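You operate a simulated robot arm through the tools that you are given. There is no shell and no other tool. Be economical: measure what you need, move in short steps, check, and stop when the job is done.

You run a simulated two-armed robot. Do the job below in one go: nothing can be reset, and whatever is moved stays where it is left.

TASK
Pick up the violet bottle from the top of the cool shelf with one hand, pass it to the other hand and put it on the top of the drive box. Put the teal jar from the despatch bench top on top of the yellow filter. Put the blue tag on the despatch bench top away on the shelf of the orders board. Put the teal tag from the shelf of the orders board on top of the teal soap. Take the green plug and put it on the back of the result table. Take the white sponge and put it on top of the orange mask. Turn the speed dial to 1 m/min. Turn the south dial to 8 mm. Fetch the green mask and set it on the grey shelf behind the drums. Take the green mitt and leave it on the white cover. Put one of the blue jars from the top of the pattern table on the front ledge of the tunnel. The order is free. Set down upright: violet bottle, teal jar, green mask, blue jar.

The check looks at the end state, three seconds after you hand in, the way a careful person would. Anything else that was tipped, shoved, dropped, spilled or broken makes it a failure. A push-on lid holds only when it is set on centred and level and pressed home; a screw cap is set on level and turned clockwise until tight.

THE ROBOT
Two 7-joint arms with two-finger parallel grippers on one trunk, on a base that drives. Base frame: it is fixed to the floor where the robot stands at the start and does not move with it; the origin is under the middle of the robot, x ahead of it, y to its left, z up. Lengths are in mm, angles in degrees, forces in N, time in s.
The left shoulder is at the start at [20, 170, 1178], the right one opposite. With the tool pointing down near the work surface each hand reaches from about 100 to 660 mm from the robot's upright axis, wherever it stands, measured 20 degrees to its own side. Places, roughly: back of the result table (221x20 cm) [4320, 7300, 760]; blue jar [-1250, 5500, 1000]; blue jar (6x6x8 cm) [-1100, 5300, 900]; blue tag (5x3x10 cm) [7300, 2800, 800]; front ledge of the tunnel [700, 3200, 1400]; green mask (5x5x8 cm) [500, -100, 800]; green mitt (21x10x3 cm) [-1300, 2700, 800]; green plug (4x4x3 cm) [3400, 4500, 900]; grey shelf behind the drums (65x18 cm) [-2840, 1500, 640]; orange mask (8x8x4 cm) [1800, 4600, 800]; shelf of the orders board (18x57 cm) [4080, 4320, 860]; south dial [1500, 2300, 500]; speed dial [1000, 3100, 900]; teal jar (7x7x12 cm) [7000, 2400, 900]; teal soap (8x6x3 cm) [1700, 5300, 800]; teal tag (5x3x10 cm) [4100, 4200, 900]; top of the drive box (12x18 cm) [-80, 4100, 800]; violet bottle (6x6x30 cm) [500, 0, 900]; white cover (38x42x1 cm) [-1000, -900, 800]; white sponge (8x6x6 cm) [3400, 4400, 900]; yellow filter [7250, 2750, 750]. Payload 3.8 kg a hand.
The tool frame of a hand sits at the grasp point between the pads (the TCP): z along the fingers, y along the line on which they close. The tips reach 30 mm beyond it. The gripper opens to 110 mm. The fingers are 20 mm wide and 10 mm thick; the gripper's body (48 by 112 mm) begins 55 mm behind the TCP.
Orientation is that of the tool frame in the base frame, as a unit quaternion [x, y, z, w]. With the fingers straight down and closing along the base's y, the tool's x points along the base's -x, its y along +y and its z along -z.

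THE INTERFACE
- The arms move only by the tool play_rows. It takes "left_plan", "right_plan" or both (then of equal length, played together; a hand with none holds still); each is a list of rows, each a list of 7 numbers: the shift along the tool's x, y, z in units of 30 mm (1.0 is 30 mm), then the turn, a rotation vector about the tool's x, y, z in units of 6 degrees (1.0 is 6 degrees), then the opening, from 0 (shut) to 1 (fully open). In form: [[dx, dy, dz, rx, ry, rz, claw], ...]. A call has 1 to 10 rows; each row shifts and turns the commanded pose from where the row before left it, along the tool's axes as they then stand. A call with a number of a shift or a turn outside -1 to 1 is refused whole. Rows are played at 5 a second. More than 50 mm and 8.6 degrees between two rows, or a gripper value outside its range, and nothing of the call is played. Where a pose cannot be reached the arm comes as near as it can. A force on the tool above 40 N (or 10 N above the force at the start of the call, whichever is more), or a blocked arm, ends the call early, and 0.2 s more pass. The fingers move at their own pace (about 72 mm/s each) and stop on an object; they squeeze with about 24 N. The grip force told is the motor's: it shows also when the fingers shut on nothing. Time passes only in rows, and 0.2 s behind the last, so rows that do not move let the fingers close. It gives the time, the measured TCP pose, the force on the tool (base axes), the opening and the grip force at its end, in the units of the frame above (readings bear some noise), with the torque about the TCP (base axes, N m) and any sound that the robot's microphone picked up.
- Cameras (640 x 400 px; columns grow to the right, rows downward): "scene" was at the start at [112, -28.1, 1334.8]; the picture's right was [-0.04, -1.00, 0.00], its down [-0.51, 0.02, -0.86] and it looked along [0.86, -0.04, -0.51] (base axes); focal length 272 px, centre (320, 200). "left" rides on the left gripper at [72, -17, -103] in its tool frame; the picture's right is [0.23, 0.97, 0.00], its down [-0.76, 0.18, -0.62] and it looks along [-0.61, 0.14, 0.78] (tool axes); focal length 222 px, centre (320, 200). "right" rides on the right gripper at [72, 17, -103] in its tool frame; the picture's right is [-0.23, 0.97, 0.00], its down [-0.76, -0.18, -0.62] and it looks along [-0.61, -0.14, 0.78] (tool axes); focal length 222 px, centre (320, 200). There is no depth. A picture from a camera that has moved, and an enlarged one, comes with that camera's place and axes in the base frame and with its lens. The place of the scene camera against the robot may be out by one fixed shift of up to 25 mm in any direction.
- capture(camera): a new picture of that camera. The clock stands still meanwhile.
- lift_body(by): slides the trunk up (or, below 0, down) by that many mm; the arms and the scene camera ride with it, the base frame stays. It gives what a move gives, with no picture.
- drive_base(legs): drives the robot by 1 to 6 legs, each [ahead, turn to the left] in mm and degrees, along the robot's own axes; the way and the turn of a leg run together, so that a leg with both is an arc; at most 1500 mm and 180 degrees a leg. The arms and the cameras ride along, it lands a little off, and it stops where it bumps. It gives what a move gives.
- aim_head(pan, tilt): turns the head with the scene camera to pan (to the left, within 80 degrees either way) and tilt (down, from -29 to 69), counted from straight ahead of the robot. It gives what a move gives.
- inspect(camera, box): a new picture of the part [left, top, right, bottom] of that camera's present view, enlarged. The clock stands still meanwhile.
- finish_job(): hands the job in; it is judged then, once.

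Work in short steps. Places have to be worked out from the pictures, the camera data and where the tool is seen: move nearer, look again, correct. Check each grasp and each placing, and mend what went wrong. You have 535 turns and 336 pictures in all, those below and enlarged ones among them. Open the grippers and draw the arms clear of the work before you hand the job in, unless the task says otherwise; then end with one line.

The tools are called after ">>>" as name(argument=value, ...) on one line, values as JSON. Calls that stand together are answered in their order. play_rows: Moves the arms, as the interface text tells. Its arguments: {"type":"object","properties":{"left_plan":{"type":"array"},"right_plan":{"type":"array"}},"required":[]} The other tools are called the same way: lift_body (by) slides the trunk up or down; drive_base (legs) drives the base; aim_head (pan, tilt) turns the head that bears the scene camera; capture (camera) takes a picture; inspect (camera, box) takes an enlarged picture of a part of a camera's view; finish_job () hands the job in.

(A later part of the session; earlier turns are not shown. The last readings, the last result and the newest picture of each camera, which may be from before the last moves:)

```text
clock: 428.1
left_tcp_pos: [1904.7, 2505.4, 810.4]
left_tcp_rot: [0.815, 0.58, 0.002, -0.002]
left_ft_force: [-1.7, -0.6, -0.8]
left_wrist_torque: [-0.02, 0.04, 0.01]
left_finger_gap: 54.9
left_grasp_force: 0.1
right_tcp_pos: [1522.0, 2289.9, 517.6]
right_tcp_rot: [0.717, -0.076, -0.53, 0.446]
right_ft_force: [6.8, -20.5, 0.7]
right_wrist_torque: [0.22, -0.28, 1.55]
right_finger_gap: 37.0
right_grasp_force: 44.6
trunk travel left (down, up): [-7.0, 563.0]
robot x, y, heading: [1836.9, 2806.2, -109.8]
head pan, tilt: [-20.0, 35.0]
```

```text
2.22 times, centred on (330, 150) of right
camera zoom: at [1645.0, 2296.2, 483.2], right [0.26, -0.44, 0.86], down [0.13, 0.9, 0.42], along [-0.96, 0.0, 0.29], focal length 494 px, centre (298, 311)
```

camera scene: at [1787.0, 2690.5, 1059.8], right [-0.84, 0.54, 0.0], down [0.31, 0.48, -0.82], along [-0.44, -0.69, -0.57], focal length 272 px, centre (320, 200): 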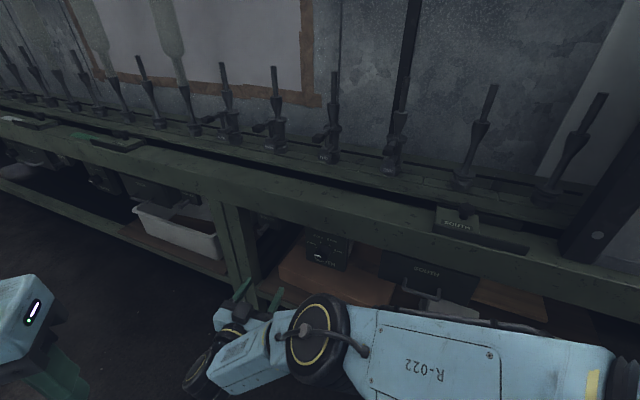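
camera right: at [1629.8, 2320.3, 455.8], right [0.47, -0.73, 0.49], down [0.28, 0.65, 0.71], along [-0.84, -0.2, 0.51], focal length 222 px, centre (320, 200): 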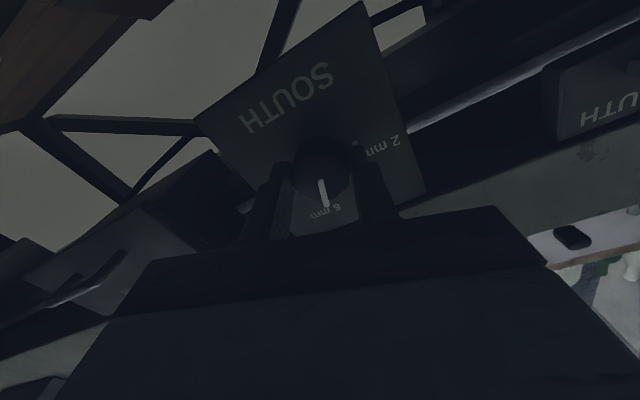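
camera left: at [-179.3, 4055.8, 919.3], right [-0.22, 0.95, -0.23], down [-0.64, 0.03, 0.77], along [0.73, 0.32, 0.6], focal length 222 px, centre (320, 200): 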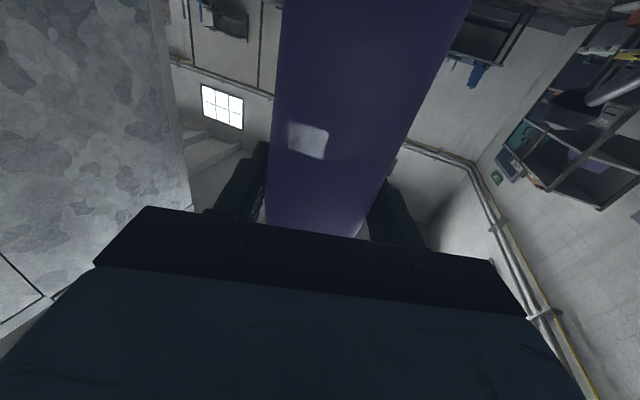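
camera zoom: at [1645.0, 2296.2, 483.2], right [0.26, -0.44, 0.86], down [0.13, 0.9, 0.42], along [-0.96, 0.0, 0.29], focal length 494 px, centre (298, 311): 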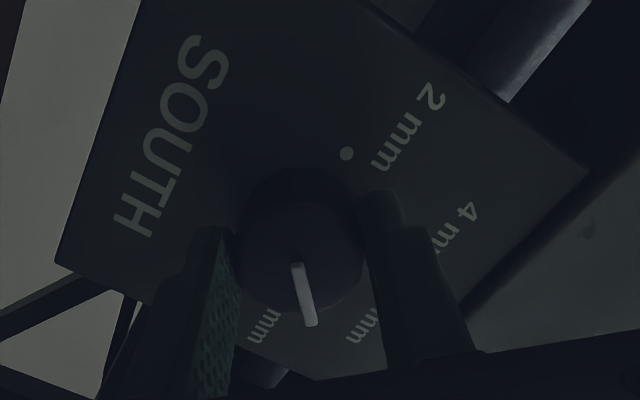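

About 136° done; around 44° remain. I release, back the roll by 60°, regrip.

>>> play_rows(right_plan=[[0, 0, 0, 0, 0, 0, 0.55], [0, 0, 0, 0, 0, 0, 0.55], [0, 0, 0, 0, 0, -1, 0.55], [0, 0, 0, 0, 0, -1, 0.55], [0, 0, 0, 0, 0, -1, 0.55], [0, 0, 0, 0, 0, -1, 0.55], [0, 0, 0, 0, 0, -1, 0.55], [0, 0, 0, 0, 0, -1, 0.55], [0, 0, 0, 0, 0, -1, 0.55], [0, 0, 0, 0, 0, -1, 0.55]])

>>> inspect(camera="right", box=[220, 60, 440, 240])

```text
clock: 430.3
left_tcp_pos: [1905.2, 2505.4, 810.8]
left_tcp_rot: [0.815, 0.579, 0.003, -0.003]
left_ft_force: [-0.1, -0.4, -0.1]
left_wrist_torque: [0.0, 0.05, 0.02]
left_finger_gap: 54.9
left_grasp_force: 0.1
right_tcp_pos: [1521.7, 2292.3, 518.6]
right_tcp_rot: [0.686, 0.221, -0.667, 0.19]
right_ft_force: [0.4, -1.0, -0.5]
right_wrist_torque: [-0.02, -0.01, 0.03]
right_finger_gap: 60.2
right_grasp_force: 0.0
trunk travel left (down, up): [-7.0, 563.0]
robot x, y, heading: [1838.5, 2813.0, -109.8]
head pan, tilt: [-20.0, 35.0]
```

```text
2.22 times, centred on (330, 150) of right
camera zoom: at [1617.7, 2338.7, 448.1], right [0.54, -0.82, 0.19], down [0.41, 0.45, 0.79], along [-0.74, -0.35, 0.58], focal length 494 px, centre (298, 311)
```

zoom: 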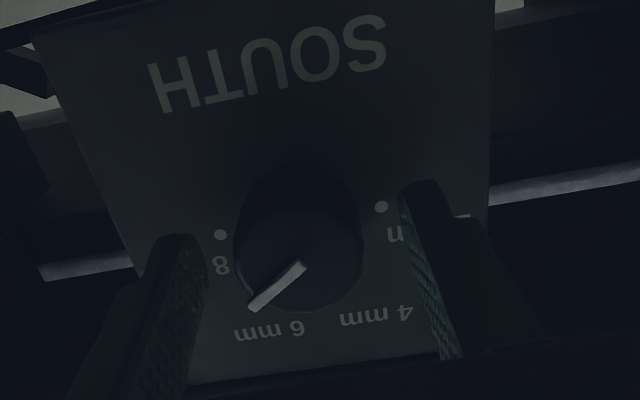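

Clear view: about 36° remain. I grip and turn 36°.

>>> play_rows(right_plan=[[0, 0, 0, 0, 0, 0, 0], [0, 0, 0, 0, 0, 0, 0], [0, 0, 0, 0, 0, 1, 0], [0, 0, 0, 0, 0, 1, 0], [0, 0, 0, 0, 0, 1, 0], [0, 0, 0, 0, 0, 1, 0], [0, 0, 0, 0, 0, 1, 0], [0, 0, 0, 0, 0, 1, 0]])

>>> play_rows(right_plan=[[0, 0, 0, 0, 0, 0, 0.55], [0, 0, 0, 0, 0, 0, 0.55], [0, 0, -0.7, 0, 0, 0, 0.55], [0, 0, -0.7, 0, 0, 0, 0.55], [0, 0, 0, 0, 0, -1, 0.55], [0, 0, 0, 0, 0, -1, 0.55], [0, 0, 0, 0, 0, -1, 0.55], [0, 0, 0, 0, 0, -1, 0.55], [0, 0, 0, 0, 0, -1, 0.55]])

>>> inspect(camera="right", box=[220, 40, 440, 220])

```text
clock: 432.1
left_tcp_pos: [1906.3, 2505.7, 811.0]
left_tcp_rot: [0.815, 0.579, 0.003, -0.003]
left_ft_force: [-0.4, -0.8, 0.4]
left_wrist_torque: [0.0, 0.0, 0.04]
left_finger_gap: 55.0
left_grasp_force: 0.1
right_tcp_pos: [1520.8, 2290.0, 516.9]
right_tcp_rot: [0.721, -0.003, -0.575, 0.387]
right_ft_force: [3.3, -7.9, 2.5]
right_wrist_torque: [0.59, 0.5, 0.23]
right_finger_gap: 37.3
right_grasp_force: 45.1
trunk travel left (down, up): [-7.0, 563.0]
robot x, y, heading: [1839.8, 2810.8, -109.9]
head pan, tilt: [-20.0, 35.0]
```

```text
clock: 434.1
left_tcp_pos: [1905.1, 2505.4, 811.9]
left_tcp_rot: [0.815, 0.58, 0.003, -0.003]
left_ft_force: [0.4, 0.6, -0.3]
left_wrist_torque: [0.02, 0.05, 0.01]
left_finger_gap: 55.0
left_grasp_force: 0.1
right_tcp_pos: [1556.3, 2313.2, 519.5]
right_tcp_rot: [0.697, 0.186, -0.656, 0.224]
right_ft_force: [1.1, 0.1, 0.2]
right_wrist_torque: [0.02, -0.01, 0.0]
right_finger_gap: 60.5
right_grasp_force: 0.0
trunk travel left (down, up): [-7.0, 563.0]
robot x, y, heading: [1837.9, 2809.5, -110.0]
head pan, tilt: [-20.0, 35.0]
```

```text
2.22 times, centred on (330, 130) of right
camera zoom: at [1656.4, 2355.6, 451.7], right [0.52, -0.8, 0.29], down [0.37, 0.52, 0.77], along [-0.77, -0.29, 0.56], focal length 494 px, centre (298, 356)
```

zoom: 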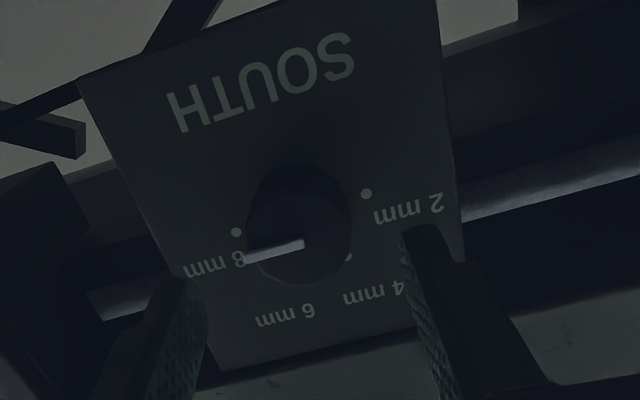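

The south dial is at 8. I back out, raise the trunk, and fold the right hand back to pointing down.

>>> drive_base(legs=[[-350, 0]])

>>> lift_body(by=330)

>>> play_rows(right_plan=[[0, 0, 0, 0, 1, 0, 0.8], [0, 0, 0, 0, 1, 0, 0.8], [0, 0, 0, 0, 1, 0, 0.8], [0, 0, 0, 0, 1, 0, 0.8], [0, 0, 0, 0, 1, 0, 0.8], [0, 0, 0, 0, 1, 0, 0.8], [0, 0, 0, 0, 1, 0, 0.8], [0, 0, 0, 0, 1, 0, 0.8], [0, 0, 0, 0, 1, 0, 0.8], [0, 0, 0, 0, 1, 0, 0.8]])

>>> play_rows(right_plan=[[0, 0, 0, 0, 1, 0, 0.8], [0, 0, 0, 0, 1, 0, 0.8], [0, 0, 0, 0, 1, 0, 0.8], [0, 0, 0, 0, 1, 0, 0.8], [0, 0, -0.5, 0, 1, 0, 0.8], [0, 0, -1, 0, 0, 0, 0.8], [0, 0, -1, 0, 0, 0, 0.8], [0, 0, -1, 0, 0, 0, 0.8], [0, 0, -1, 0, 0, 0, 0.8]])

>>> aim_head(pan=0, tilt=20)

```text
clock: 436.4
left_tcp_pos: [2026.3, 2842.6, 810.0]
left_tcp_rot: [0.815, 0.579, 0.002, -0.003]
left_ft_force: [-0.3, -1.0, 0.9]
left_wrist_torque: [0.03, 0.02, 0.02]
left_finger_gap: 55.4
left_grasp_force: 0.0
right_tcp_pos: [1677.2, 2653.2, 519.8]
right_tcp_rot: [0.698, 0.183, -0.655, 0.225]
right_ft_force: [0.3, -0.5, 0.0]
right_wrist_torque: [0.0, -0.02, -0.01]
right_finger_gap: 60.5
right_grasp_force: 0.0
trunk travel left (down, up): [-7.0, 563.0]
robot x, y, heading: [1960.6, 3148.1, -109.9]
head pan, tilt: [-20.0, 35.0]
```

```text
clock: 439.7
left_tcp_pos: [2026.0, 2842.7, 1141.7]
left_tcp_rot: [0.815, 0.579, 0.003, -0.003]
left_ft_force: [0.5, -0.2, -0.5]
left_wrist_torque: [0.02, 0.04, 0.04]
left_finger_gap: 54.9
left_grasp_force: 0.1
right_tcp_pos: [1676.5, 2650.8, 849.8]
right_tcp_rot: [0.698, 0.183, -0.655, 0.224]
right_ft_force: [0.2, -0.6, 0.2]
right_wrist_torque: [0.03, -0.01, 0.0]
right_finger_gap: 60.4
right_grasp_force: 0.1
trunk travel left (down, up): [-337.0, 233.0]
robot x, y, heading: [1959.2, 3145.1, -109.8]
head pan, tilt: [-20.0, 35.0]
```

```text
clock: 441.9
left_tcp_pos: [2026.7, 2841.9, 1141.4]
left_tcp_rot: [0.815, 0.579, 0.002, -0.003]
left_ft_force: [0.1, -0.3, 0.7]
left_wrist_torque: [-0.02, 0.04, -0.03]
left_finger_gap: 55.0
left_grasp_force: 0.0
right_tcp_pos: [1676.7, 2650.8, 849.7]
right_tcp_rot: [0.932, 0.272, -0.218, 0.102]
right_ft_force: [-0.8, 1.4, 0.1]
right_wrist_torque: [0.02, -0.01, -0.05]
right_finger_gap: 88.2
right_grasp_force: 0.1
trunk travel left (down, up): [-337.0, 233.0]
robot x, y, heading: [1960.9, 3145.6, -109.8]
head pan, tilt: [-20.0, 35.0]
```

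```text
clock: 443.9
left_tcp_pos: [2027.0, 2843.3, 1141.5]
left_tcp_rot: [0.815, 0.58, 0.003, -0.003]
left_ft_force: [1.1, -0.6, 0.1]
left_wrist_torque: [0.0, 0.03, 0.0]
left_finger_gap: 54.9
left_grasp_force: 0.0
right_tcp_pos: [1669.1, 2655.6, 984.7]
right_tcp_rot: [0.956, 0.289, 0.028, 0.029]
right_ft_force: [1.7, -0.3, -0.4]
right_wrist_torque: [0.0, 0.03, -0.01]
right_finger_gap: 88.0
right_grasp_force: 0.1
trunk travel left (down, up): [-337.0, 233.0]
robot x, y, heading: [1956.7, 3147.9, -109.9]
head pan, tilt: [-20.0, 35.0]
```

```text
clock: 444.7
left_tcp_pos: [2027.0, 2843.9, 1141.7]
left_tcp_rot: [0.815, 0.579, 0.003, -0.003]
left_ft_force: [-0.7, 0.0, -0.1]
left_wrist_torque: [-0.01, -0.01, 0.03]
left_finger_gap: 55.0
left_grasp_force: 0.1
right_tcp_pos: [1668.4, 2657.2, 984.4]
right_tcp_rot: [0.956, 0.289, 0.03, 0.028]
right_ft_force: [-0.1, -0.2, 0.4]
right_wrist_torque: [0.03, -0.03, 0.0]
right_finger_gap: 88.0
right_grasp_force: 0.1
trunk travel left (down, up): [-337.0, 233.0]
robot x, y, heading: [1956.3, 3148.9, -109.9]
head pan, tilt: [0.0, 20.0]
```

I level the right hand and drive toward the desk by the orders board.

>>> play_rows(right_plan=[[0, 0, -0.5, 0.675, -0.39, 0, 0.8], [0, 0, -1, 0, 0, -1, 0.8], [0, 0, -1, 0, 0, -1, 0.8], [0, 0, -1, 0, 0, -1, 0.8], [0, 0, -1, 0, 0, -1, 0.8], [0, 0, -1, 0, 0, -1, 0.8], [0.5, 0, 0, 0, 0, -1, 0.8]])

>>> drive_base(legs=[[0, 143.5], [1000, 0]])

>>> capture(camera="scene")

```text
clock: 446.3
left_tcp_pos: [2025.7, 2842.5, 1141.2]
left_tcp_rot: [0.816, 0.579, 0.003, -0.002]
left_ft_force: [0.1, 0.7, 0.3]
left_wrist_torque: [-0.03, -0.02, 0.0]
left_finger_gap: 55.2
left_grasp_force: 0.2
right_tcp_pos: [1676.3, 2674.0, 1148.8]
right_tcp_rot: [0.821, 0.571, -0.001, 0.001]
right_ft_force: [-0.1, -0.3, -0.3]
right_wrist_torque: [0.02, 0.02, 0.01]
right_finger_gap: 88.0
right_grasp_force: 0.0
trunk travel left (down, up): [-337.0, 233.0]
robot x, y, heading: [1958.1, 3146.4, -109.9]
head pan, tilt: [0.0, 20.0]
```

```text
clock: 457.5
left_tcp_pos: [2893.9, 4016.5, 1141.9]
left_tcp_rot: [-0.312, 0.95, -0.002, -0.003]
left_ft_force: [0.4, 0.4, 0.2]
left_wrist_torque: [-0.01, 0.04, -0.02]
left_finger_gap: 55.1
left_grasp_force: 0.0
right_tcp_pos: [3281.5, 3957.5, 1148.0]
right_tcp_rot: [-0.302, 0.953, 0.0, 0.0]
right_ft_force: [0.5, -0.2, 0.3]
right_wrist_torque: [-0.01, 0.02, 0.0]
right_finger_gap: 88.1
right_grasp_force: 0.0
trunk travel left (down, up): [-337.0, 233.0]
robot x, y, heading: [2775.0, 3727.1, 35.6]
head pan, tilt: [0.0, 20.0]
```

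```text
214 pictures are left
camera scene: at [2870.9, 3770.5, 1413.7], right [0.58, -0.81, 0.0], down [-0.28, -0.2, -0.94], along [0.76, 0.55, -0.34], focal length 272 px, centre (320, 200)
```

scene: 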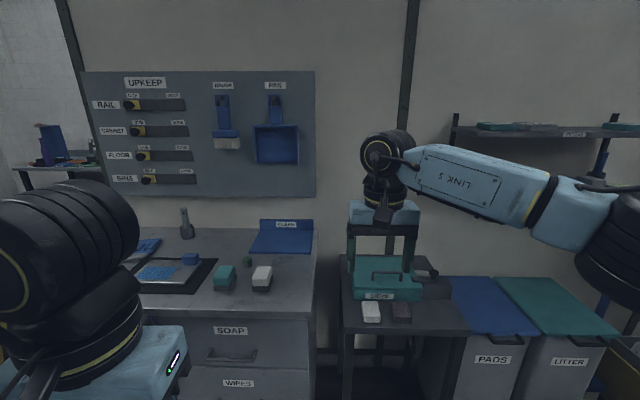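

The white sponge and green plug are on the desk under the UPKEEP board. I move in front of them.

>>> drive_base(legs=[[0, 37.7], [428, 0], [0, -39.8]])

>>> aim_head(pan=0, tilt=35)

>>> capture(camera="scene")

>>> capture(camera="right")

```text
clock: 463.7
left_tcp_pos: [3026.6, 4420.9, 1141.3]
left_tcp_rot: [-0.293, 0.956, -0.002, -0.004]
left_ft_force: [-0.8, 0.3, 0.5]
left_wrist_torque: [0.0, -0.01, -0.06]
left_finger_gap: 55.1
left_grasp_force: 0.0
right_tcp_pos: [3409.7, 4345.2, 1149.1]
right_tcp_rot: [-0.283, 0.959, 0.0, 0.001]
right_ft_force: [-1.1, -0.6, 0.4]
right_wrist_torque: [0.01, 0.03, -0.02]
right_finger_gap: 87.9
right_grasp_force: 0.1
trunk travel left (down, up): [-337.0, 233.0]
robot x, y, heading: [2898.0, 4138.3, 33.4]
head pan, tilt: [0.0, 20.0]
```

```text
clock: 464.5
left_tcp_pos: [3026.7, 4420.2, 1141.8]
left_tcp_rot: [-0.293, 0.956, -0.002, -0.003]
left_ft_force: [-0.7, 0.2, -0.2]
left_wrist_torque: [-0.01, -0.01, -0.02]
left_finger_gap: 55.0
left_grasp_force: 0.1
right_tcp_pos: [3409.8, 4345.3, 1148.9]
right_tcp_rot: [-0.284, 0.959, 0.0, 0.001]
right_ft_force: [0.2, -0.7, -0.3]
right_wrist_torque: [0.0, -0.01, -0.02]
right_finger_gap: 87.8
right_grasp_force: 0.1
trunk travel left (down, up): [-337.0, 233.0]
robot x, y, heading: [2900.3, 4138.1, 33.4]
head pan, tilt: [0.0, 35.0]
```

```text
213 pictures are left
camera scene: at [2990.0, 4172.0, 1389.9], right [0.55, -0.83, 0.0], down [-0.48, -0.32, -0.82], along [0.68, 0.45, -0.57], focal length 272 px, centre (320, 200)
```

scene: 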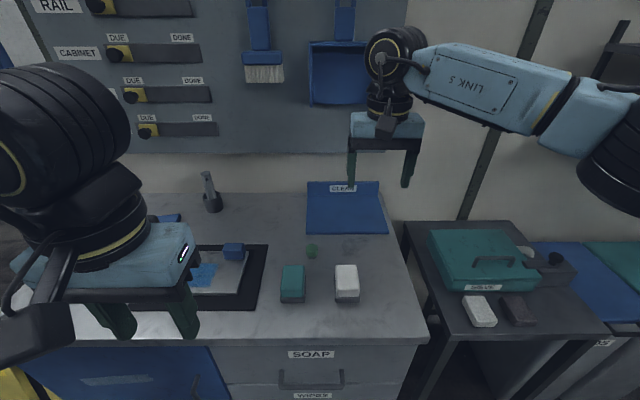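

```text
212 pictures are left
camera right: at [3340.0, 4320.8, 1250.9], right [-0.34, 0.94, 0.0], down [0.73, 0.26, 0.62], along [0.59, 0.21, -0.78], focal length 222 px, centre (320, 200)
```

right: 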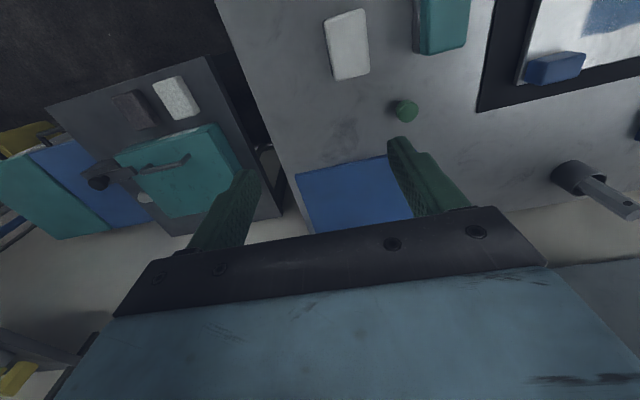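

The white sponge's top is at about (3350, 4358, 905). I move above it.

>>> play_rows(right_plan=[[0.48, 0.48, 0.9, 0, 0, 0, 0.85], [0.48, 0.48, 0.9, 0, 0, 0, 0.85], [0.48, 0.48, 0.9, 0, 0, 0, 0.85], [0, 0, 0.9, 0, 0, 0, 0.85], [0, 0, 0.9, 0, 0, 0, 0.85], [0, 0, 0.9, 0, 0, 0, 0.85]])

>>> capture(camera="right")

```text
clock: 465.9
left_tcp_pos: [3026.8, 4420.7, 1141.3]
left_tcp_rot: [-0.294, 0.956, -0.001, -0.004]
left_ft_force: [0.3, -0.1, -0.6]
left_wrist_torque: [0.01, -0.01, -0.03]
left_finger_gap: 55.0
left_grasp_force: 0.0
right_tcp_pos: [3350.1, 4357.2, 986.4]
right_tcp_rot: [-0.283, 0.959, 0.0, 0.001]
right_ft_force: [-0.1, 0.5, 0.7]
right_wrist_torque: [0.0, 0.01, 0.03]
right_finger_gap: 93.3
right_grasp_force: 0.1
trunk travel left (down, up): [-337.0, 233.0]
robot x, y, heading: [2897.4, 4134.8, 33.3]
head pan, tilt: [0.0, 35.0]
```

```text
211 pictures are left
camera right: at [3280.6, 4332.8, 1089.4], right [-0.34, 0.94, 0.0], down [0.74, 0.26, 0.62], along [0.59, 0.21, -0.78], focal length 222 px, centre (320, 200)
```

right: 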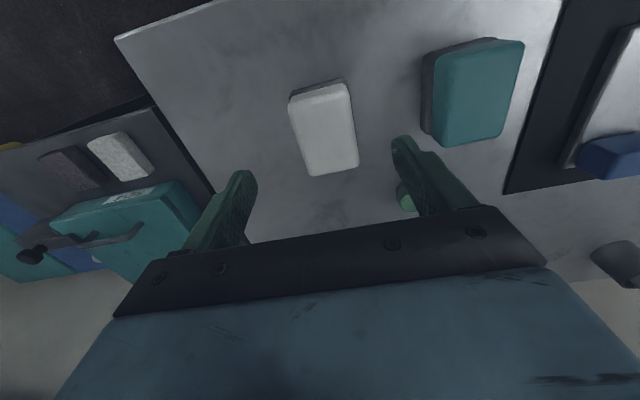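

Sponge top at (3348, 4361, 903). I descend and grip it across its narrow side.

>>> play_rows(right_plan=[[0, 0.13, 1, 0, 0, 0, 0.85], [0, 0, 1, 0, 0, 0, 0.85], [0, 0, 1, 0, 0, 0, 0.85], [0, 0, 0.4, 0, 0, 0, 0.85], [0, 0, 0.15, 0, 0, 0, 0.85], [0, 0, 0.15, 0, 0, 0, 0.85]])

>>> capture(camera="right")

```text
clock: 467.1
left_tcp_pos: [3024.5, 4419.7, 1142.3]
left_tcp_rot: [-0.293, 0.956, -0.001, -0.002]
left_ft_force: [0.6, 0.5, 0.0]
left_wrist_torque: [-0.01, 0.03, 0.02]
left_finger_gap: 55.1
left_grasp_force: 0.0
right_tcp_pos: [3347.9, 4364.1, 890.2]
right_tcp_rot: [-0.282, 0.959, 0.003, 0.005]
right_ft_force: [-10.4, -9.3, 19.3]
right_wrist_torque: [-1.22, -0.1, -0.74]
right_finger_gap: 94.5
right_grasp_force: 1.3
trunk travel left (down, up): [-337.0, 233.0]
robot x, y, heading: [2900.8, 4135.1, 33.2]
head pan, tilt: [0.0, 35.0]
stopped in row 5 (right hand): the force on the tool passed its limit at 48 N (the readings are from after the stop); the commanded pose is now the measured one
```

```text
210 pictures are left
camera right: at [3277.6, 4339.0, 992.3], right [-0.34, 0.94, 0.01], down [0.73, 0.26, 0.63], along [0.59, 0.22, -0.78], focal length 222 px, centre (320, 200)
```

right: 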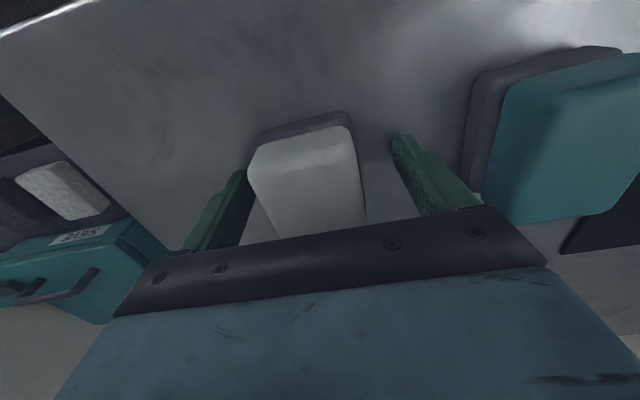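

Tips on the table at 860. I raise 5 mm and close on the sponge.

>>> play_rows(right_plan=[[0, 0, -0.2, 0, 0, 0, 0.85], [0, 0, 0, 0, 0, 0, 0], [0, 0, 0, 0, 0, 0, 0], [0, 0, 0, 0, 0, 0, 0], [0, 0, 0, 0, 0, 0, 0]])

>>> play_rows(right_plan=[[0, 0, -0.8, 0, 0, 0, 0], [0, 0, -1, 0, 0, 0, 0], [0, 0, -1, 0, 0, 0, 0], [0, 0, -1, 0, 0, 0, 0], [0, 0, -1, 0, 0, 0, 0], [0, 0, -1, 0, 0, 0, 0], [0, -1, -1, 0, 0, 0, 0], [0, -1, 0, 0, 0, 0, 0], [0, -1, 0, 0, 0, 0, 0], [0, -1, 0, 0, 0, 0, 0]])

>>> capture(camera="scene")

>>> capture(camera="left")

```text
clock: 468.3
left_tcp_pos: [3025.6, 4419.1, 1140.9]
left_tcp_rot: [-0.292, 0.956, -0.002, -0.003]
left_ft_force: [-0.3, 0.1, -0.6]
left_wrist_torque: [0.01, -0.03, 0.0]
left_finger_gap: 55.1
left_grasp_force: 0.0
right_tcp_pos: [3349.2, 4364.1, 892.3]
right_tcp_rot: [-0.282, 0.959, 0.002, 0.005]
right_ft_force: [-0.3, 0.1, -0.2]
right_wrist_torque: [-0.01, -0.05, 0.0]
right_finger_gap: 54.3
right_grasp_force: 23.9
trunk travel left (down, up): [-337.0, 233.0]
robot x, y, heading: [2893.5, 4137.3, 33.2]
head pan, tilt: [0.0, 35.0]
```

```text
clock: 470.5
left_tcp_pos: [3026.3, 4419.5, 1140.9]
left_tcp_rot: [-0.293, 0.956, -0.002, -0.003]
left_ft_force: [0.4, -0.3, 0.1]
left_wrist_torque: [0.03, -0.03, 0.02]
left_finger_gap: 55.0
left_grasp_force: 0.0
right_tcp_pos: [3411.8, 4262.4, 1098.9]
right_tcp_rot: [-0.283, 0.959, 0.003, 0.005]
right_ft_force: [0.0, 0.1, -0.4]
right_wrist_torque: [0.02, -0.02, 0.01]
right_finger_gap: 54.1
right_grasp_force: 24.3
trunk travel left (down, up): [-337.0, 233.0]
robot x, y, heading: [2897.6, 4134.6, 33.7]
head pan, tilt: [0.0, 35.0]
```

```text
209 pictures are left
camera scene: at [2990.3, 4171.1, 1389.8], right [0.55, -0.83, 0.0], down [-0.48, -0.32, -0.82], along [0.68, 0.45, -0.57], focal length 272 px, centre (320, 200)
```

scene: 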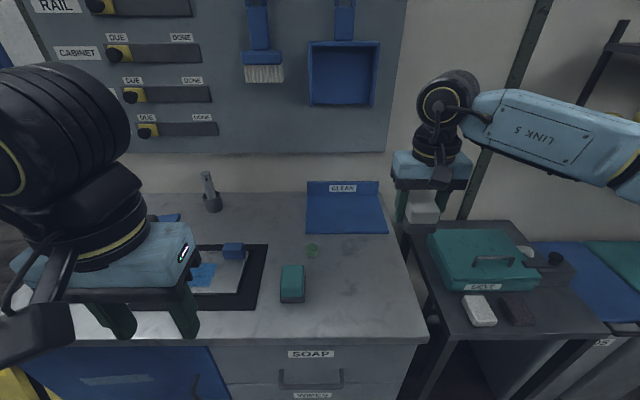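

```text
208 pictures are left
camera left: at [2976.4, 4365.5, 1245.0], right [-0.73, 0.68, 0.0], down [0.53, 0.58, 0.62], along [0.42, 0.45, -0.79], focal length 222 px, centre (320, 200)
```

left: 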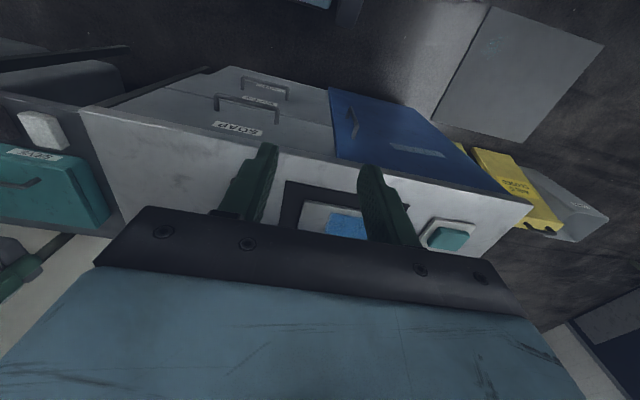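

Sponge held, its base 32 mm below the TCP. I tuck it aside, move 70 mm closer and bring the left hand over the green plug at about (3395, 4477).

>>> play_rows(right_plan=[[1, -1, 0, 0, 0, 0, 0], [1, -1, 0, 0, 0, 0, 0], [1, -1, 0, 0, 0, 0, 0], [1, 0, 0, 0, 0, 0, 0]])

>>> drive_base(legs=[[70, 0]])

>>> play_rows(left_plan=[[-0.89, -0.53, 0.5, 0, 0, 0, 0.6], [-0.89, -0.53, 0.5, 0, 0, 0, 0.6], [-0.89, -0.53, 0.5, 0, 0, 0, 0.6], [-0.89, -0.53, 0.5, 0, 0, 0, 0.6], [-0.89, -0.53, 0.5, 0, 0, 0, 0.6], [-0.89, -0.53, 0.5, 0, 0, 0, 0.6], [-0.89, -0.53, 0.5, 0, 0, 0, 0.6], [-0.89, -0.53, 0.5, 0, 0, 0, 0.6], [-0.89, -0.53, 0.5, 0, 0, 0, 0.6], [-0.89, -0.53, 0.5, 0, 0, 0, 0.6]])

>>> capture(camera="left")

```text
clock: 471.5
left_tcp_pos: [3025.8, 4420.6, 1141.5]
left_tcp_rot: [-0.292, 0.956, -0.002, -0.003]
left_ft_force: [-0.4, -0.7, -0.4]
left_wrist_torque: [-0.04, -0.03, 0.01]
left_finger_gap: 54.8
left_grasp_force: 0.1
right_tcp_pos: [3360.2, 4121.2, 1096.9]
right_tcp_rot: [-0.282, 0.959, 0.003, 0.005]
right_ft_force: [-0.2, 0.9, -0.8]
right_wrist_torque: [0.05, 0.01, 0.0]
right_finger_gap: 54.3
right_grasp_force: 23.8
trunk travel left (down, up): [-337.0, 233.0]
robot x, y, heading: [2898.2, 4134.8, 33.4]
head pan, tilt: [0.0, 35.0]
```

```text
clock: 472.5
left_tcp_pos: [3086.4, 4459.0, 1140.7]
left_tcp_rot: [-0.293, 0.956, -0.002, -0.004]
left_ft_force: [-0.4, -0.4, -0.2]
left_wrist_torque: [-0.02, 0.02, -0.04]
left_finger_gap: 55.3
left_grasp_force: 0.0
right_tcp_pos: [3420.4, 4161.0, 1096.5]
right_tcp_rot: [-0.283, 0.959, 0.002, 0.004]
right_ft_force: [0.2, -0.7, -1.4]
right_wrist_torque: [-0.01, 0.02, -0.02]
right_finger_gap: 54.3
right_grasp_force: 24.1
trunk travel left (down, up): [-337.0, 233.0]
robot x, y, heading: [2956.2, 4178.1, 33.3]
head pan, tilt: [0.0, 35.0]
```

```text
clock: 474.7
left_tcp_pos: [3394.5, 4473.9, 989.2]
left_tcp_rot: [-0.294, 0.956, -0.002, -0.004]
left_ft_force: [0.2, -0.1, -0.8]
left_wrist_torque: [0.0, 0.01, -0.01]
left_finger_gap: 66.1
left_grasp_force: 0.0
right_tcp_pos: [3420.2, 4159.7, 1097.0]
right_tcp_rot: [-0.284, 0.959, 0.002, 0.003]
right_ft_force: [-1.0, 0.2, -0.4]
right_wrist_torque: [0.01, 0.01, -0.02]
right_finger_gap: 54.2
right_grasp_force: 23.8
trunk travel left (down, up): [-337.0, 233.0]
robot x, y, heading: [2952.7, 4177.4, 33.6]
head pan, tilt: [0.0, 35.0]
```

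```text
207 pictures are left
camera left: at [3343.8, 4420.9, 1092.7], right [-0.73, 0.68, 0.0], down [0.53, 0.58, 0.62], along [0.42, 0.45, -0.79], focal length 222 px, centre (320, 200)
```

left: 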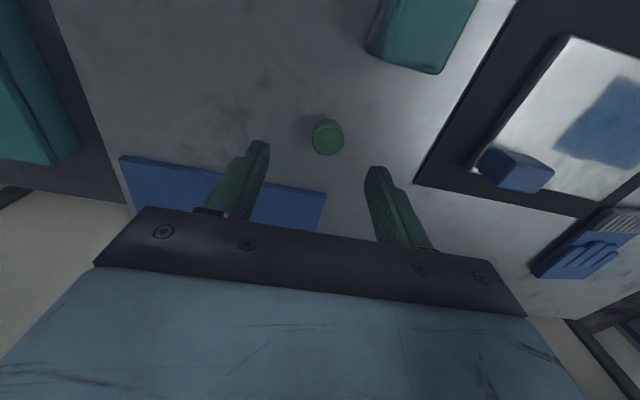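

Plug at (3395, 4485). I descend and grip it.

>>> play_rows(left_plan=[[-0.22, 0.29, 1, 0, 0, 0, 0.6], [0, 0, 1, 0, 0, 0, 0.6], [0, 0, 0.8, 0, 0, 0, 0.6], [0, 0, 0.25, 0, 0, 0, 0.6], [0, 0, 0, 0, 0, 0, 0], [0, 0, 0, 0, 0, 0, 0], [0, 0, 0, 0, 0, 0, 0]])

>>> capture(camera="left")

```text
clock: 476.3
left_tcp_pos: [3394.1, 4485.6, 898.6]
left_tcp_rot: [-0.293, 0.956, -0.002, -0.003]
left_ft_force: [0.2, 0.5, 0.3]
left_wrist_torque: [-0.02, -0.01, -0.01]
left_finger_gap: 30.6
left_grasp_force: 24.0
right_tcp_pos: [3419.3, 4161.3, 1097.2]
right_tcp_rot: [-0.283, 0.959, 0.002, 0.004]
right_ft_force: [-0.3, -0.4, -1.0]
right_wrist_torque: [-0.01, 0.02, 0.0]
right_finger_gap: 54.2
right_grasp_force: 23.8
trunk travel left (down, up): [-337.0, 233.0]
robot x, y, heading: [2957.5, 4172.1, 33.3]
head pan, tilt: [0.0, 35.0]
```

```text
206 pictures are left
camera left: at [3344.0, 4432.0, 1002.2], right [-0.73, 0.68, 0.0], down [0.53, 0.58, 0.62], along [0.42, 0.45, -0.79], focal length 222 px, centre (320, 200)
```

left: 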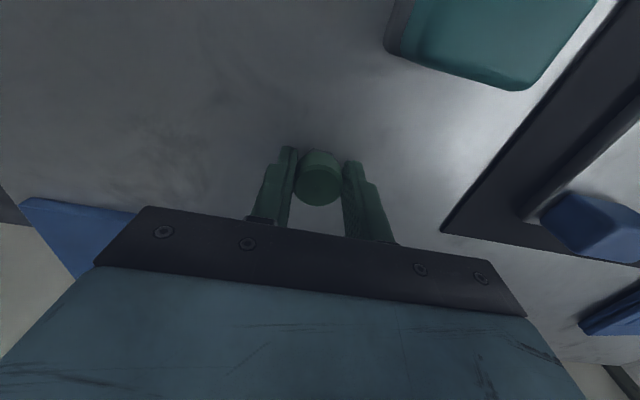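

Plug held. I lift, back away and drive to the -A end of the glass table for the orange mask.

>>> play_rows(left_plan=[[0, 0, -1, 0, 0, 0, 0], [0, 0, -1, 0, 0, 0, 0], [0, 0, -1, 0, 0, 0, 0], [0, 0, -1, 0, 0, 0, 0], [0, 0, -1, 0, 0, 0, 0], [0, 0, -1, 0, 0, 0, 0], [0.8, 0.5, -1, 0, 0, 0, 0], [1, 0.5, -1, 0, 0, 0, 0], [1, 0.5, 0, 0, 0, 0, 0], [1, 0.5, 0, 0, 0, 0, 0]])

>>> drive_base(legs=[[-300, 0], [0, 133.4], [500, 0], [0, -43.3]])

>>> aim_head(pan=0, tilt=32)

>>> capture(camera="scene")

```text
clock: 478.5
left_tcp_pos: [3267.2, 4474.7, 1139.9]
left_tcp_rot: [-0.293, 0.956, -0.002, -0.003]
left_ft_force: [-0.7, 0.1, 0.3]
left_wrist_torque: [0.0, -0.04, 0.03]
left_finger_gap: 30.3
left_grasp_force: 24.1
right_tcp_pos: [3419.0, 4162.4, 1096.8]
right_tcp_rot: [-0.283, 0.959, 0.002, 0.004]
right_ft_force: [-0.3, 0.0, -0.3]
right_wrist_torque: [-0.02, 0.0, -0.02]
right_finger_gap: 54.1
right_grasp_force: 24.5
trunk travel left (down, up): [-337.0, 233.0]
robot x, y, heading: [2955.7, 4176.9, 33.3]
head pan, tilt: [0.0, 35.0]
```

```text
clock: 490.6
left_tcp_pos: [1924.2, 4435.7, 1140.6]
left_tcp_rot: [0.882, -0.471, 0.004, 0.001]
left_ft_force: [-0.1, 0.0, -0.2]
left_wrist_torque: [-0.01, 0.01, -0.03]
left_finger_gap: 30.3
left_grasp_force: 24.4
right_tcp_pos: [2236.7, 4586.8, 1097.0]
right_tcp_rot: [0.877, -0.48, -0.005, -0.002]
right_ft_force: [0.5, -0.4, -0.5]
right_wrist_torque: [-0.02, -0.01, -0.01]
right_finger_gap: 54.0
right_grasp_force: 24.2
trunk travel left (down, up): [-337.0, 233.0]
robot x, y, heading: [2226.6, 4122.1, 123.1]
head pan, tilt: [0.0, 35.0]
```

```text
clock: 491.2
left_tcp_pos: [1924.4, 4436.4, 1140.2]
left_tcp_rot: [0.882, -0.471, 0.004, 0.001]
left_ft_force: [0.2, -0.5, -0.3]
left_wrist_torque: [0.02, 0.04, -0.01]
left_finger_gap: 30.6
left_grasp_force: 23.9
right_tcp_pos: [2237.4, 4587.2, 1097.3]
right_tcp_rot: [0.877, -0.481, -0.005, -0.002]
right_ft_force: [0.0, -0.3, -1.1]
right_wrist_torque: [-0.03, -0.03, 0.01]
right_finger_gap: 54.2
right_grasp_force: 23.8
trunk travel left (down, up): [-337.0, 233.0]
robot x, y, heading: [2223.7, 4125.1, 122.9]
head pan, tilt: [0.0, 32.0]
```

```text
205 pictures are left
camera scene: at [2161.7, 4191.8, 1394.4], right [0.84, 0.55, 0.0], down [0.29, -0.44, -0.85], along [-0.46, 0.71, -0.53], focal length 272 px, centre (320, 200)
```

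scene: 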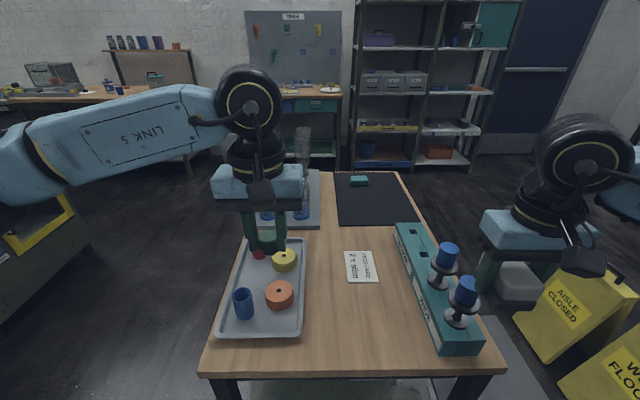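

The orange mask is on the tray, 115 mm left of my centreline. I shift the base left by 190 mm so the right hand can reach it.

>>> drive_base(legs=[[0, 90], [190, 0], [0, -90]])

>>> capture(camera="scene")

>>> capture(camera="right")

```text
clock: 500.5
left_tcp_pos: [1760.9, 4322.2, 1139.4]
left_tcp_rot: [0.887, -0.461, 0.004, 0.001]
left_ft_force: [-0.2, 0.9, -0.7]
left_wrist_torque: [0.0, 0.03, 0.0]
left_finger_gap: 30.2
left_grasp_force: 24.2
right_tcp_pos: [2071.5, 4480.9, 1097.6]
right_tcp_rot: [0.882, -0.471, -0.004, -0.001]
right_ft_force: [1.0, 0.0, -0.8]
right_wrist_torque: [0.02, 0.03, -0.01]
right_finger_gap: 53.9
right_grasp_force: 23.4
trunk travel left (down, up): [-337.0, 233.0]
robot x, y, heading: [2067.6, 4016.7, 124.6]
head pan, tilt: [0.0, 32.0]
```

```text
204 pictures are left
camera scene: at [2004.2, 4083.1, 1394.5], right [0.82, 0.57, 0.0], down [0.3, -0.44, -0.85], along [-0.48, 0.7, -0.53], focal length 272 px, centre (320, 200)
```

scene: 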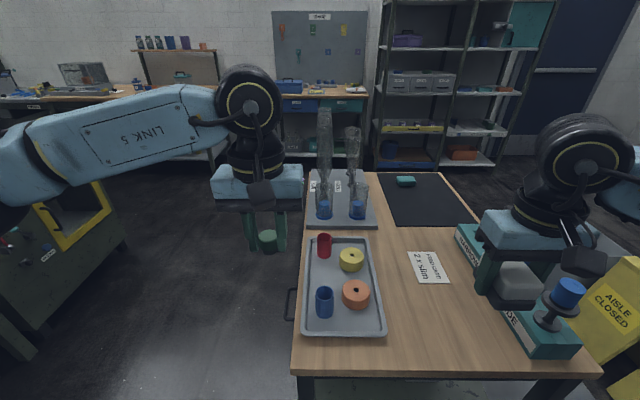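

```text
203 pictures are left
camera right: at [2099.5, 4410.0, 1199.3], right [-0.94, -0.35, 0.0], down [-0.27, 0.73, 0.63], along [-0.23, 0.59, -0.78], focal length 222 px, centre (320, 200)
```

right: 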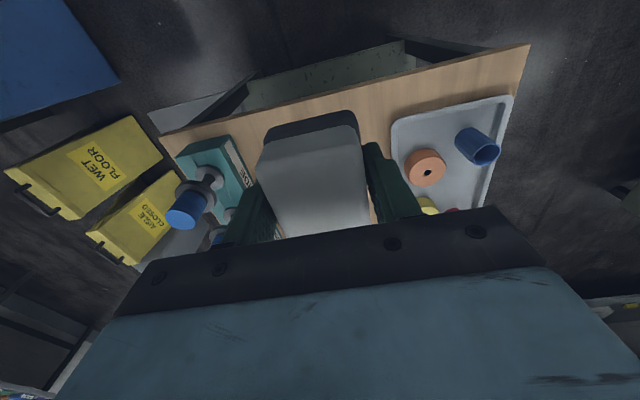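

The orange ring mask is at about (1812, 4550), top near 805. I move the sponge over it, with the left hand out of the way, and look.

>>> play_rows(right_plan=[[-0.67, 0.59, 0, 0, 0, 0, 0], [-0.67, 0.59, 0, 0, 0, 0, 0], [-0.67, 0.59, 0, 0, 0, 0, 0], [-0.67, 0.59, 0.4, 0, 0, 0, 0], [-0.67, 0.59, 0.6, 0, 0, 0, 0], [-0.67, 0.59, 0.7, 0, 0, 0, 0], [-0.67, 0.59, 0.7, 0, 0, 0, 0], [-0.67, 0.59, 0.7, 0, 0, 0, 0], [-0.67, 0.59, 0.7, 0, 0, 0, 0], [-0.67, 0.59, 0.7, 0, 0, 0, 0]], left_plan=[[0.3, 0.5, 0, 0, 0, 0, 0], [0.3, 0.5, 0, 0, 0, 0, 0], [0.3, 0.5, 0, 0, 0, 0, 0], [0.3, 0.5, 0, 0, 0, 0, 0], [0.3, 0.5, 0, 0, 0, 0, 0], [0, 0, 0, 0, 0, 0, 0], [0, 0, 0, 0, 0, 0, 0], [0, 0, 0, 0, 0, 0, 0], [0, 0, 0, 0, 0, 0, 0], [0, 0, 0, 0, 0, 0, 0]])

>>> capture(camera="right")

>>> capture(camera="scene")

```text
clock: 502.7
left_tcp_pos: [1724.5, 4240.2, 1141.4]
left_tcp_rot: [0.887, -0.461, 0.004, 0.002]
left_ft_force: [0.3, 0.1, -0.1]
left_wrist_torque: [-0.01, 0.02, -0.04]
left_finger_gap: 30.0
left_grasp_force: 23.9
right_tcp_pos: [1810.6, 4549.5, 963.2]
right_tcp_rot: [0.882, -0.47, -0.005, -0.002]
right_ft_force: [0.4, 0.1, -0.5]
right_wrist_torque: [0.0, -0.01, -0.02]
right_finger_gap: 54.3
right_grasp_force: 24.2
trunk travel left (down, up): [-337.0, 233.0]
robot x, y, heading: [2065.1, 4016.0, 124.5]
head pan, tilt: [0.0, 32.0]
```

```text
202 pictures are left
camera right: at [1838.3, 4479.5, 1064.7], right [-0.94, -0.35, 0.0], down [-0.27, 0.73, 0.63], along [-0.23, 0.59, -0.78], focal length 222 px, centre (320, 200)
```

right: 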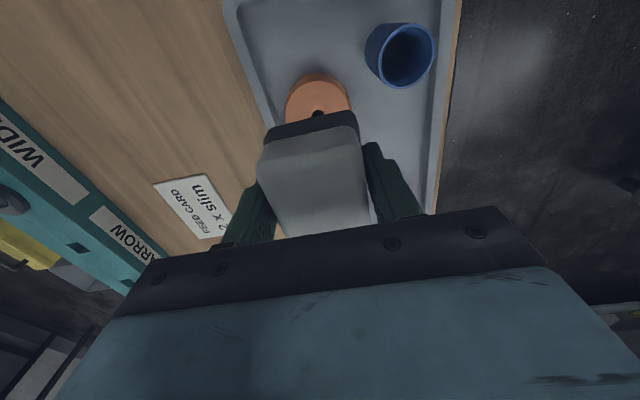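

```text
201 pictures are left
camera scene: at [2002.9, 4082.9, 1394.4], right [0.82, 0.57, 0.0], down [0.3, -0.44, -0.85], along [-0.48, 0.7, -0.53], focal length 272 px, centre (320, 200)
```

scene: 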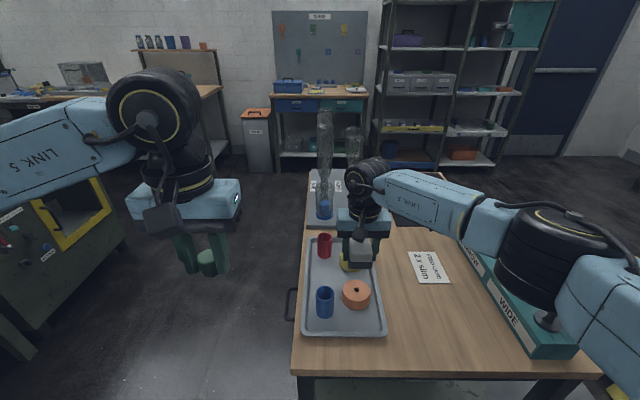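

The ring lies directly under the hand with its top at about z 819. I descend to contact.

>>> play_rows(right_plan=[[-0.08, 0, 0.9, 0, 0, 0, 0], [0, 0, 0.9, 0, 0, 0, 0], [0, 0, 0.9, 0, 0, 0, 0], [0, 0, 0.3, 0, 0, 0, 0]])

>>> capture(camera="right")

>>> inspect(camera="scene", box=[280, 200, 440, 350])

```text
clock: 503.7
left_tcp_pos: [1724.2, 4241.1, 1141.0]
left_tcp_rot: [0.888, -0.461, 0.003, 0.0]
left_ft_force: [0.1, -0.8, -0.4]
left_wrist_torque: [-0.02, 0.03, 0.0]
left_finger_gap: 30.0
left_grasp_force: 24.3
right_tcp_pos: [1809.2, 4552.4, 872.5]
right_tcp_rot: [0.883, -0.47, -0.005, -0.002]
right_ft_force: [0.1, 1.1, -0.9]
right_wrist_torque: [-0.01, 0.03, 0.02]
right_finger_gap: 53.8
right_grasp_force: 23.9
trunk travel left (down, up): [-337.0, 233.0]
robot x, y, heading: [2067.2, 4014.7, 124.5]
head pan, tilt: [0.0, 32.0]
```

```text
200 pictures are left
camera right: at [1837.9, 4483.0, 975.2], right [-0.94, -0.35, 0.0], down [-0.27, 0.73, 0.63], along [-0.23, 0.59, -0.78], focal length 222 px, centre (320, 200)
```

right: 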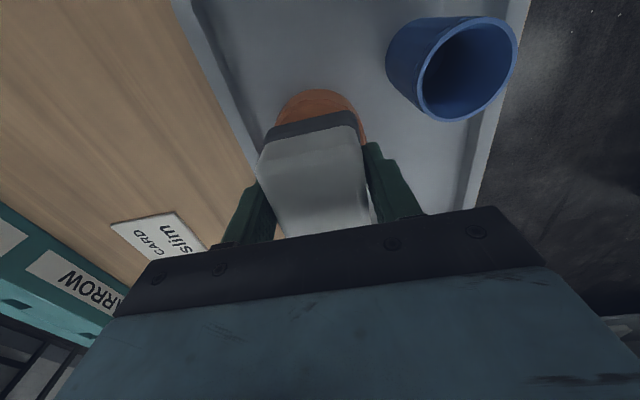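

```text
2.67 times, centred on (360, 275) of scene
camera zoom: at [2004.1, 4083.0, 1394.5], right [0.82, 0.57, 0.0], down [0.3, -0.44, -0.85], along [-0.48, 0.7, -0.53], focal length 726 px, centre (213, 0)
```

zoom: 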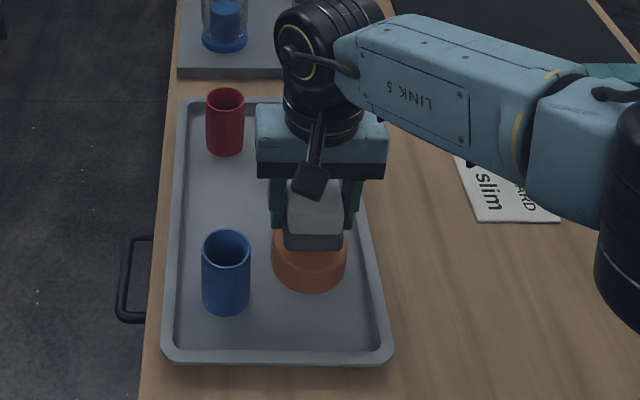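

Well aligned. I lower the last 20 mm to contact.

>>> play_rows(right_plan=[[0, 0, 0.4, 0, 0, 0, 0], [0, 0, 0.15, 0, 0, 0, 0], [0, 0, 0.12, 0, 0, 0, 0], [0, 0, 0.12, 0, 0, 0, 0], [0, 0, 0, 0, 0, 0, 0]])

```text
clock: 504.9
left_tcp_pos: [1724.7, 4241.3, 1140.6]
left_tcp_rot: [0.888, -0.461, 0.005, 0.001]
left_ft_force: [-0.2, 0.1, 0.0]
left_wrist_torque: [0.02, -0.01, 0.0]
left_finger_gap: 30.2
left_grasp_force: 23.6
right_tcp_pos: [1809.8, 4551.7, 850.4]
right_tcp_rot: [0.883, -0.47, -0.006, -0.002]
right_ft_force: [0.0, 0.2, 2.6]
right_wrist_torque: [0.11, 0.0, -0.02]
right_finger_gap: 54.1
right_grasp_force: 23.7
trunk travel left (down, up): [-337.0, 233.0]
robot x, y, heading: [2065.9, 4018.6, 124.7]
head pan, tilt: [0.0, 32.0]
```

>>> play_rows(right_plan=[[0, 0, 0.08, 0, 0, 0, 0], [0, 0, 0.08, 0, 0, 0, 0], [0, 0, 0, 0, 0, 0, 0]])

>>> inspect(camera="scene", box=[280, 200, 440, 350])

```text
clock: 505.7
left_tcp_pos: [1725.7, 4238.3, 1142.2]
left_tcp_rot: [0.888, -0.461, 0.002, 0.0]
left_ft_force: [-0.4, 0.7, 0.2]
left_wrist_torque: [0.03, 0.01, -0.01]
left_finger_gap: 29.9
left_grasp_force: 24.2
right_tcp_pos: [1810.4, 4552.1, 850.4]
right_tcp_rot: [0.882, -0.471, -0.009, -0.002]
right_ft_force: [3.8, -0.4, 32.8]
right_wrist_torque: [-0.19, -0.41, -0.02]
right_finger_gap: 54.4
right_grasp_force: 23.9
trunk travel left (down, up): [-337.0, 233.0]
robot x, y, heading: [2064.5, 4014.9, 124.6]
head pan, tilt: [0.0, 32.0]
```

```text
2.67 times, centred on (360, 275) of scene
camera zoom: at [2005.7, 4080.2, 1395.0], right [0.82, 0.57, 0.0], down [0.3, -0.43, -0.85], along [-0.48, 0.7, -0.53], focal length 726 px, centre (213, 0)
```

zoom: 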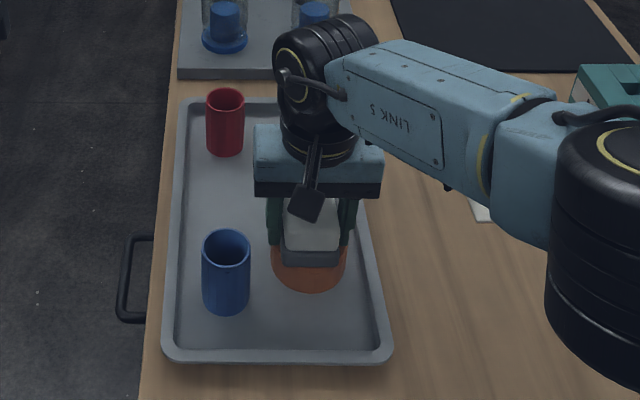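

Firm contact on the ring. I relieve slightly, open and lift.

>>> play_rows(right_plan=[[0, 0, -0.08, 0, 0, 0, 0], [0, 0, 0, 0, 0, 0, 0.75], [0, 0, 0, 0, 0, 0, 0.75], [0, 0, -0.6, 0, 0, 0, 0.75], [0, 0, -1, 0, 0, 0, 0.75], [0, 0, -1, 0, 0, 0, 0.75], [0, 0, -1, 0, 0, 0, 0.75], [0, 0, -1, 0, 0, 0, 0.75], [0, 0, -1, 0, 0, 0, 0.75], [0, 0, -1, 0, 0, 0, 0.75]])

>>> inspect(camera="scene", box=[280, 200, 440, 350])

```text
clock: 507.9
left_tcp_pos: [1725.3, 4241.0, 1142.1]
left_tcp_rot: [0.887, -0.461, 0.004, 0.0]
left_ft_force: [0.4, 0.7, -0.1]
left_wrist_torque: [0.02, 0.06, 0.01]
left_finger_gap: 30.0
left_grasp_force: 24.2
right_tcp_pos: [1811.1, 4549.2, 1047.8]
right_tcp_rot: [0.882, -0.471, -0.005, -0.001]
right_ft_force: [0.0, 0.4, 0.2]
right_wrist_torque: [0.02, 0.01, -0.02]
right_finger_gap: 82.6
right_grasp_force: 0.1
trunk travel left (down, up): [-337.0, 233.0]
robot x, y, heading: [2066.4, 4018.4, 124.5]
head pan, tilt: [0.0, 32.0]
```

```text
2.67 times, centred on (360, 275) of scene
camera zoom: at [2004.1, 4082.8, 1394.5], right [0.82, 0.57, 0.0], down [0.3, -0.44, -0.85], along [-0.48, 0.7, -0.53], focal length 726 px, centre (213, 0)
```

zoom: 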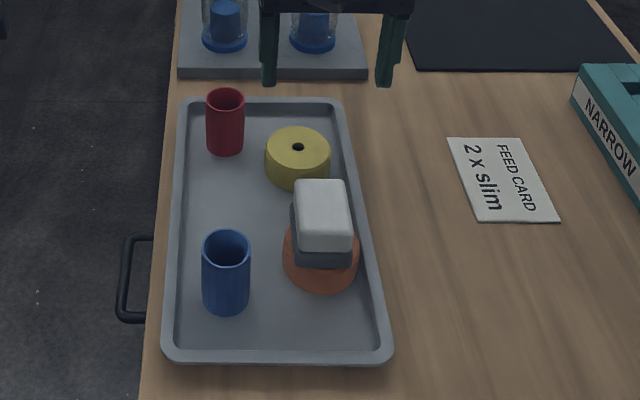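

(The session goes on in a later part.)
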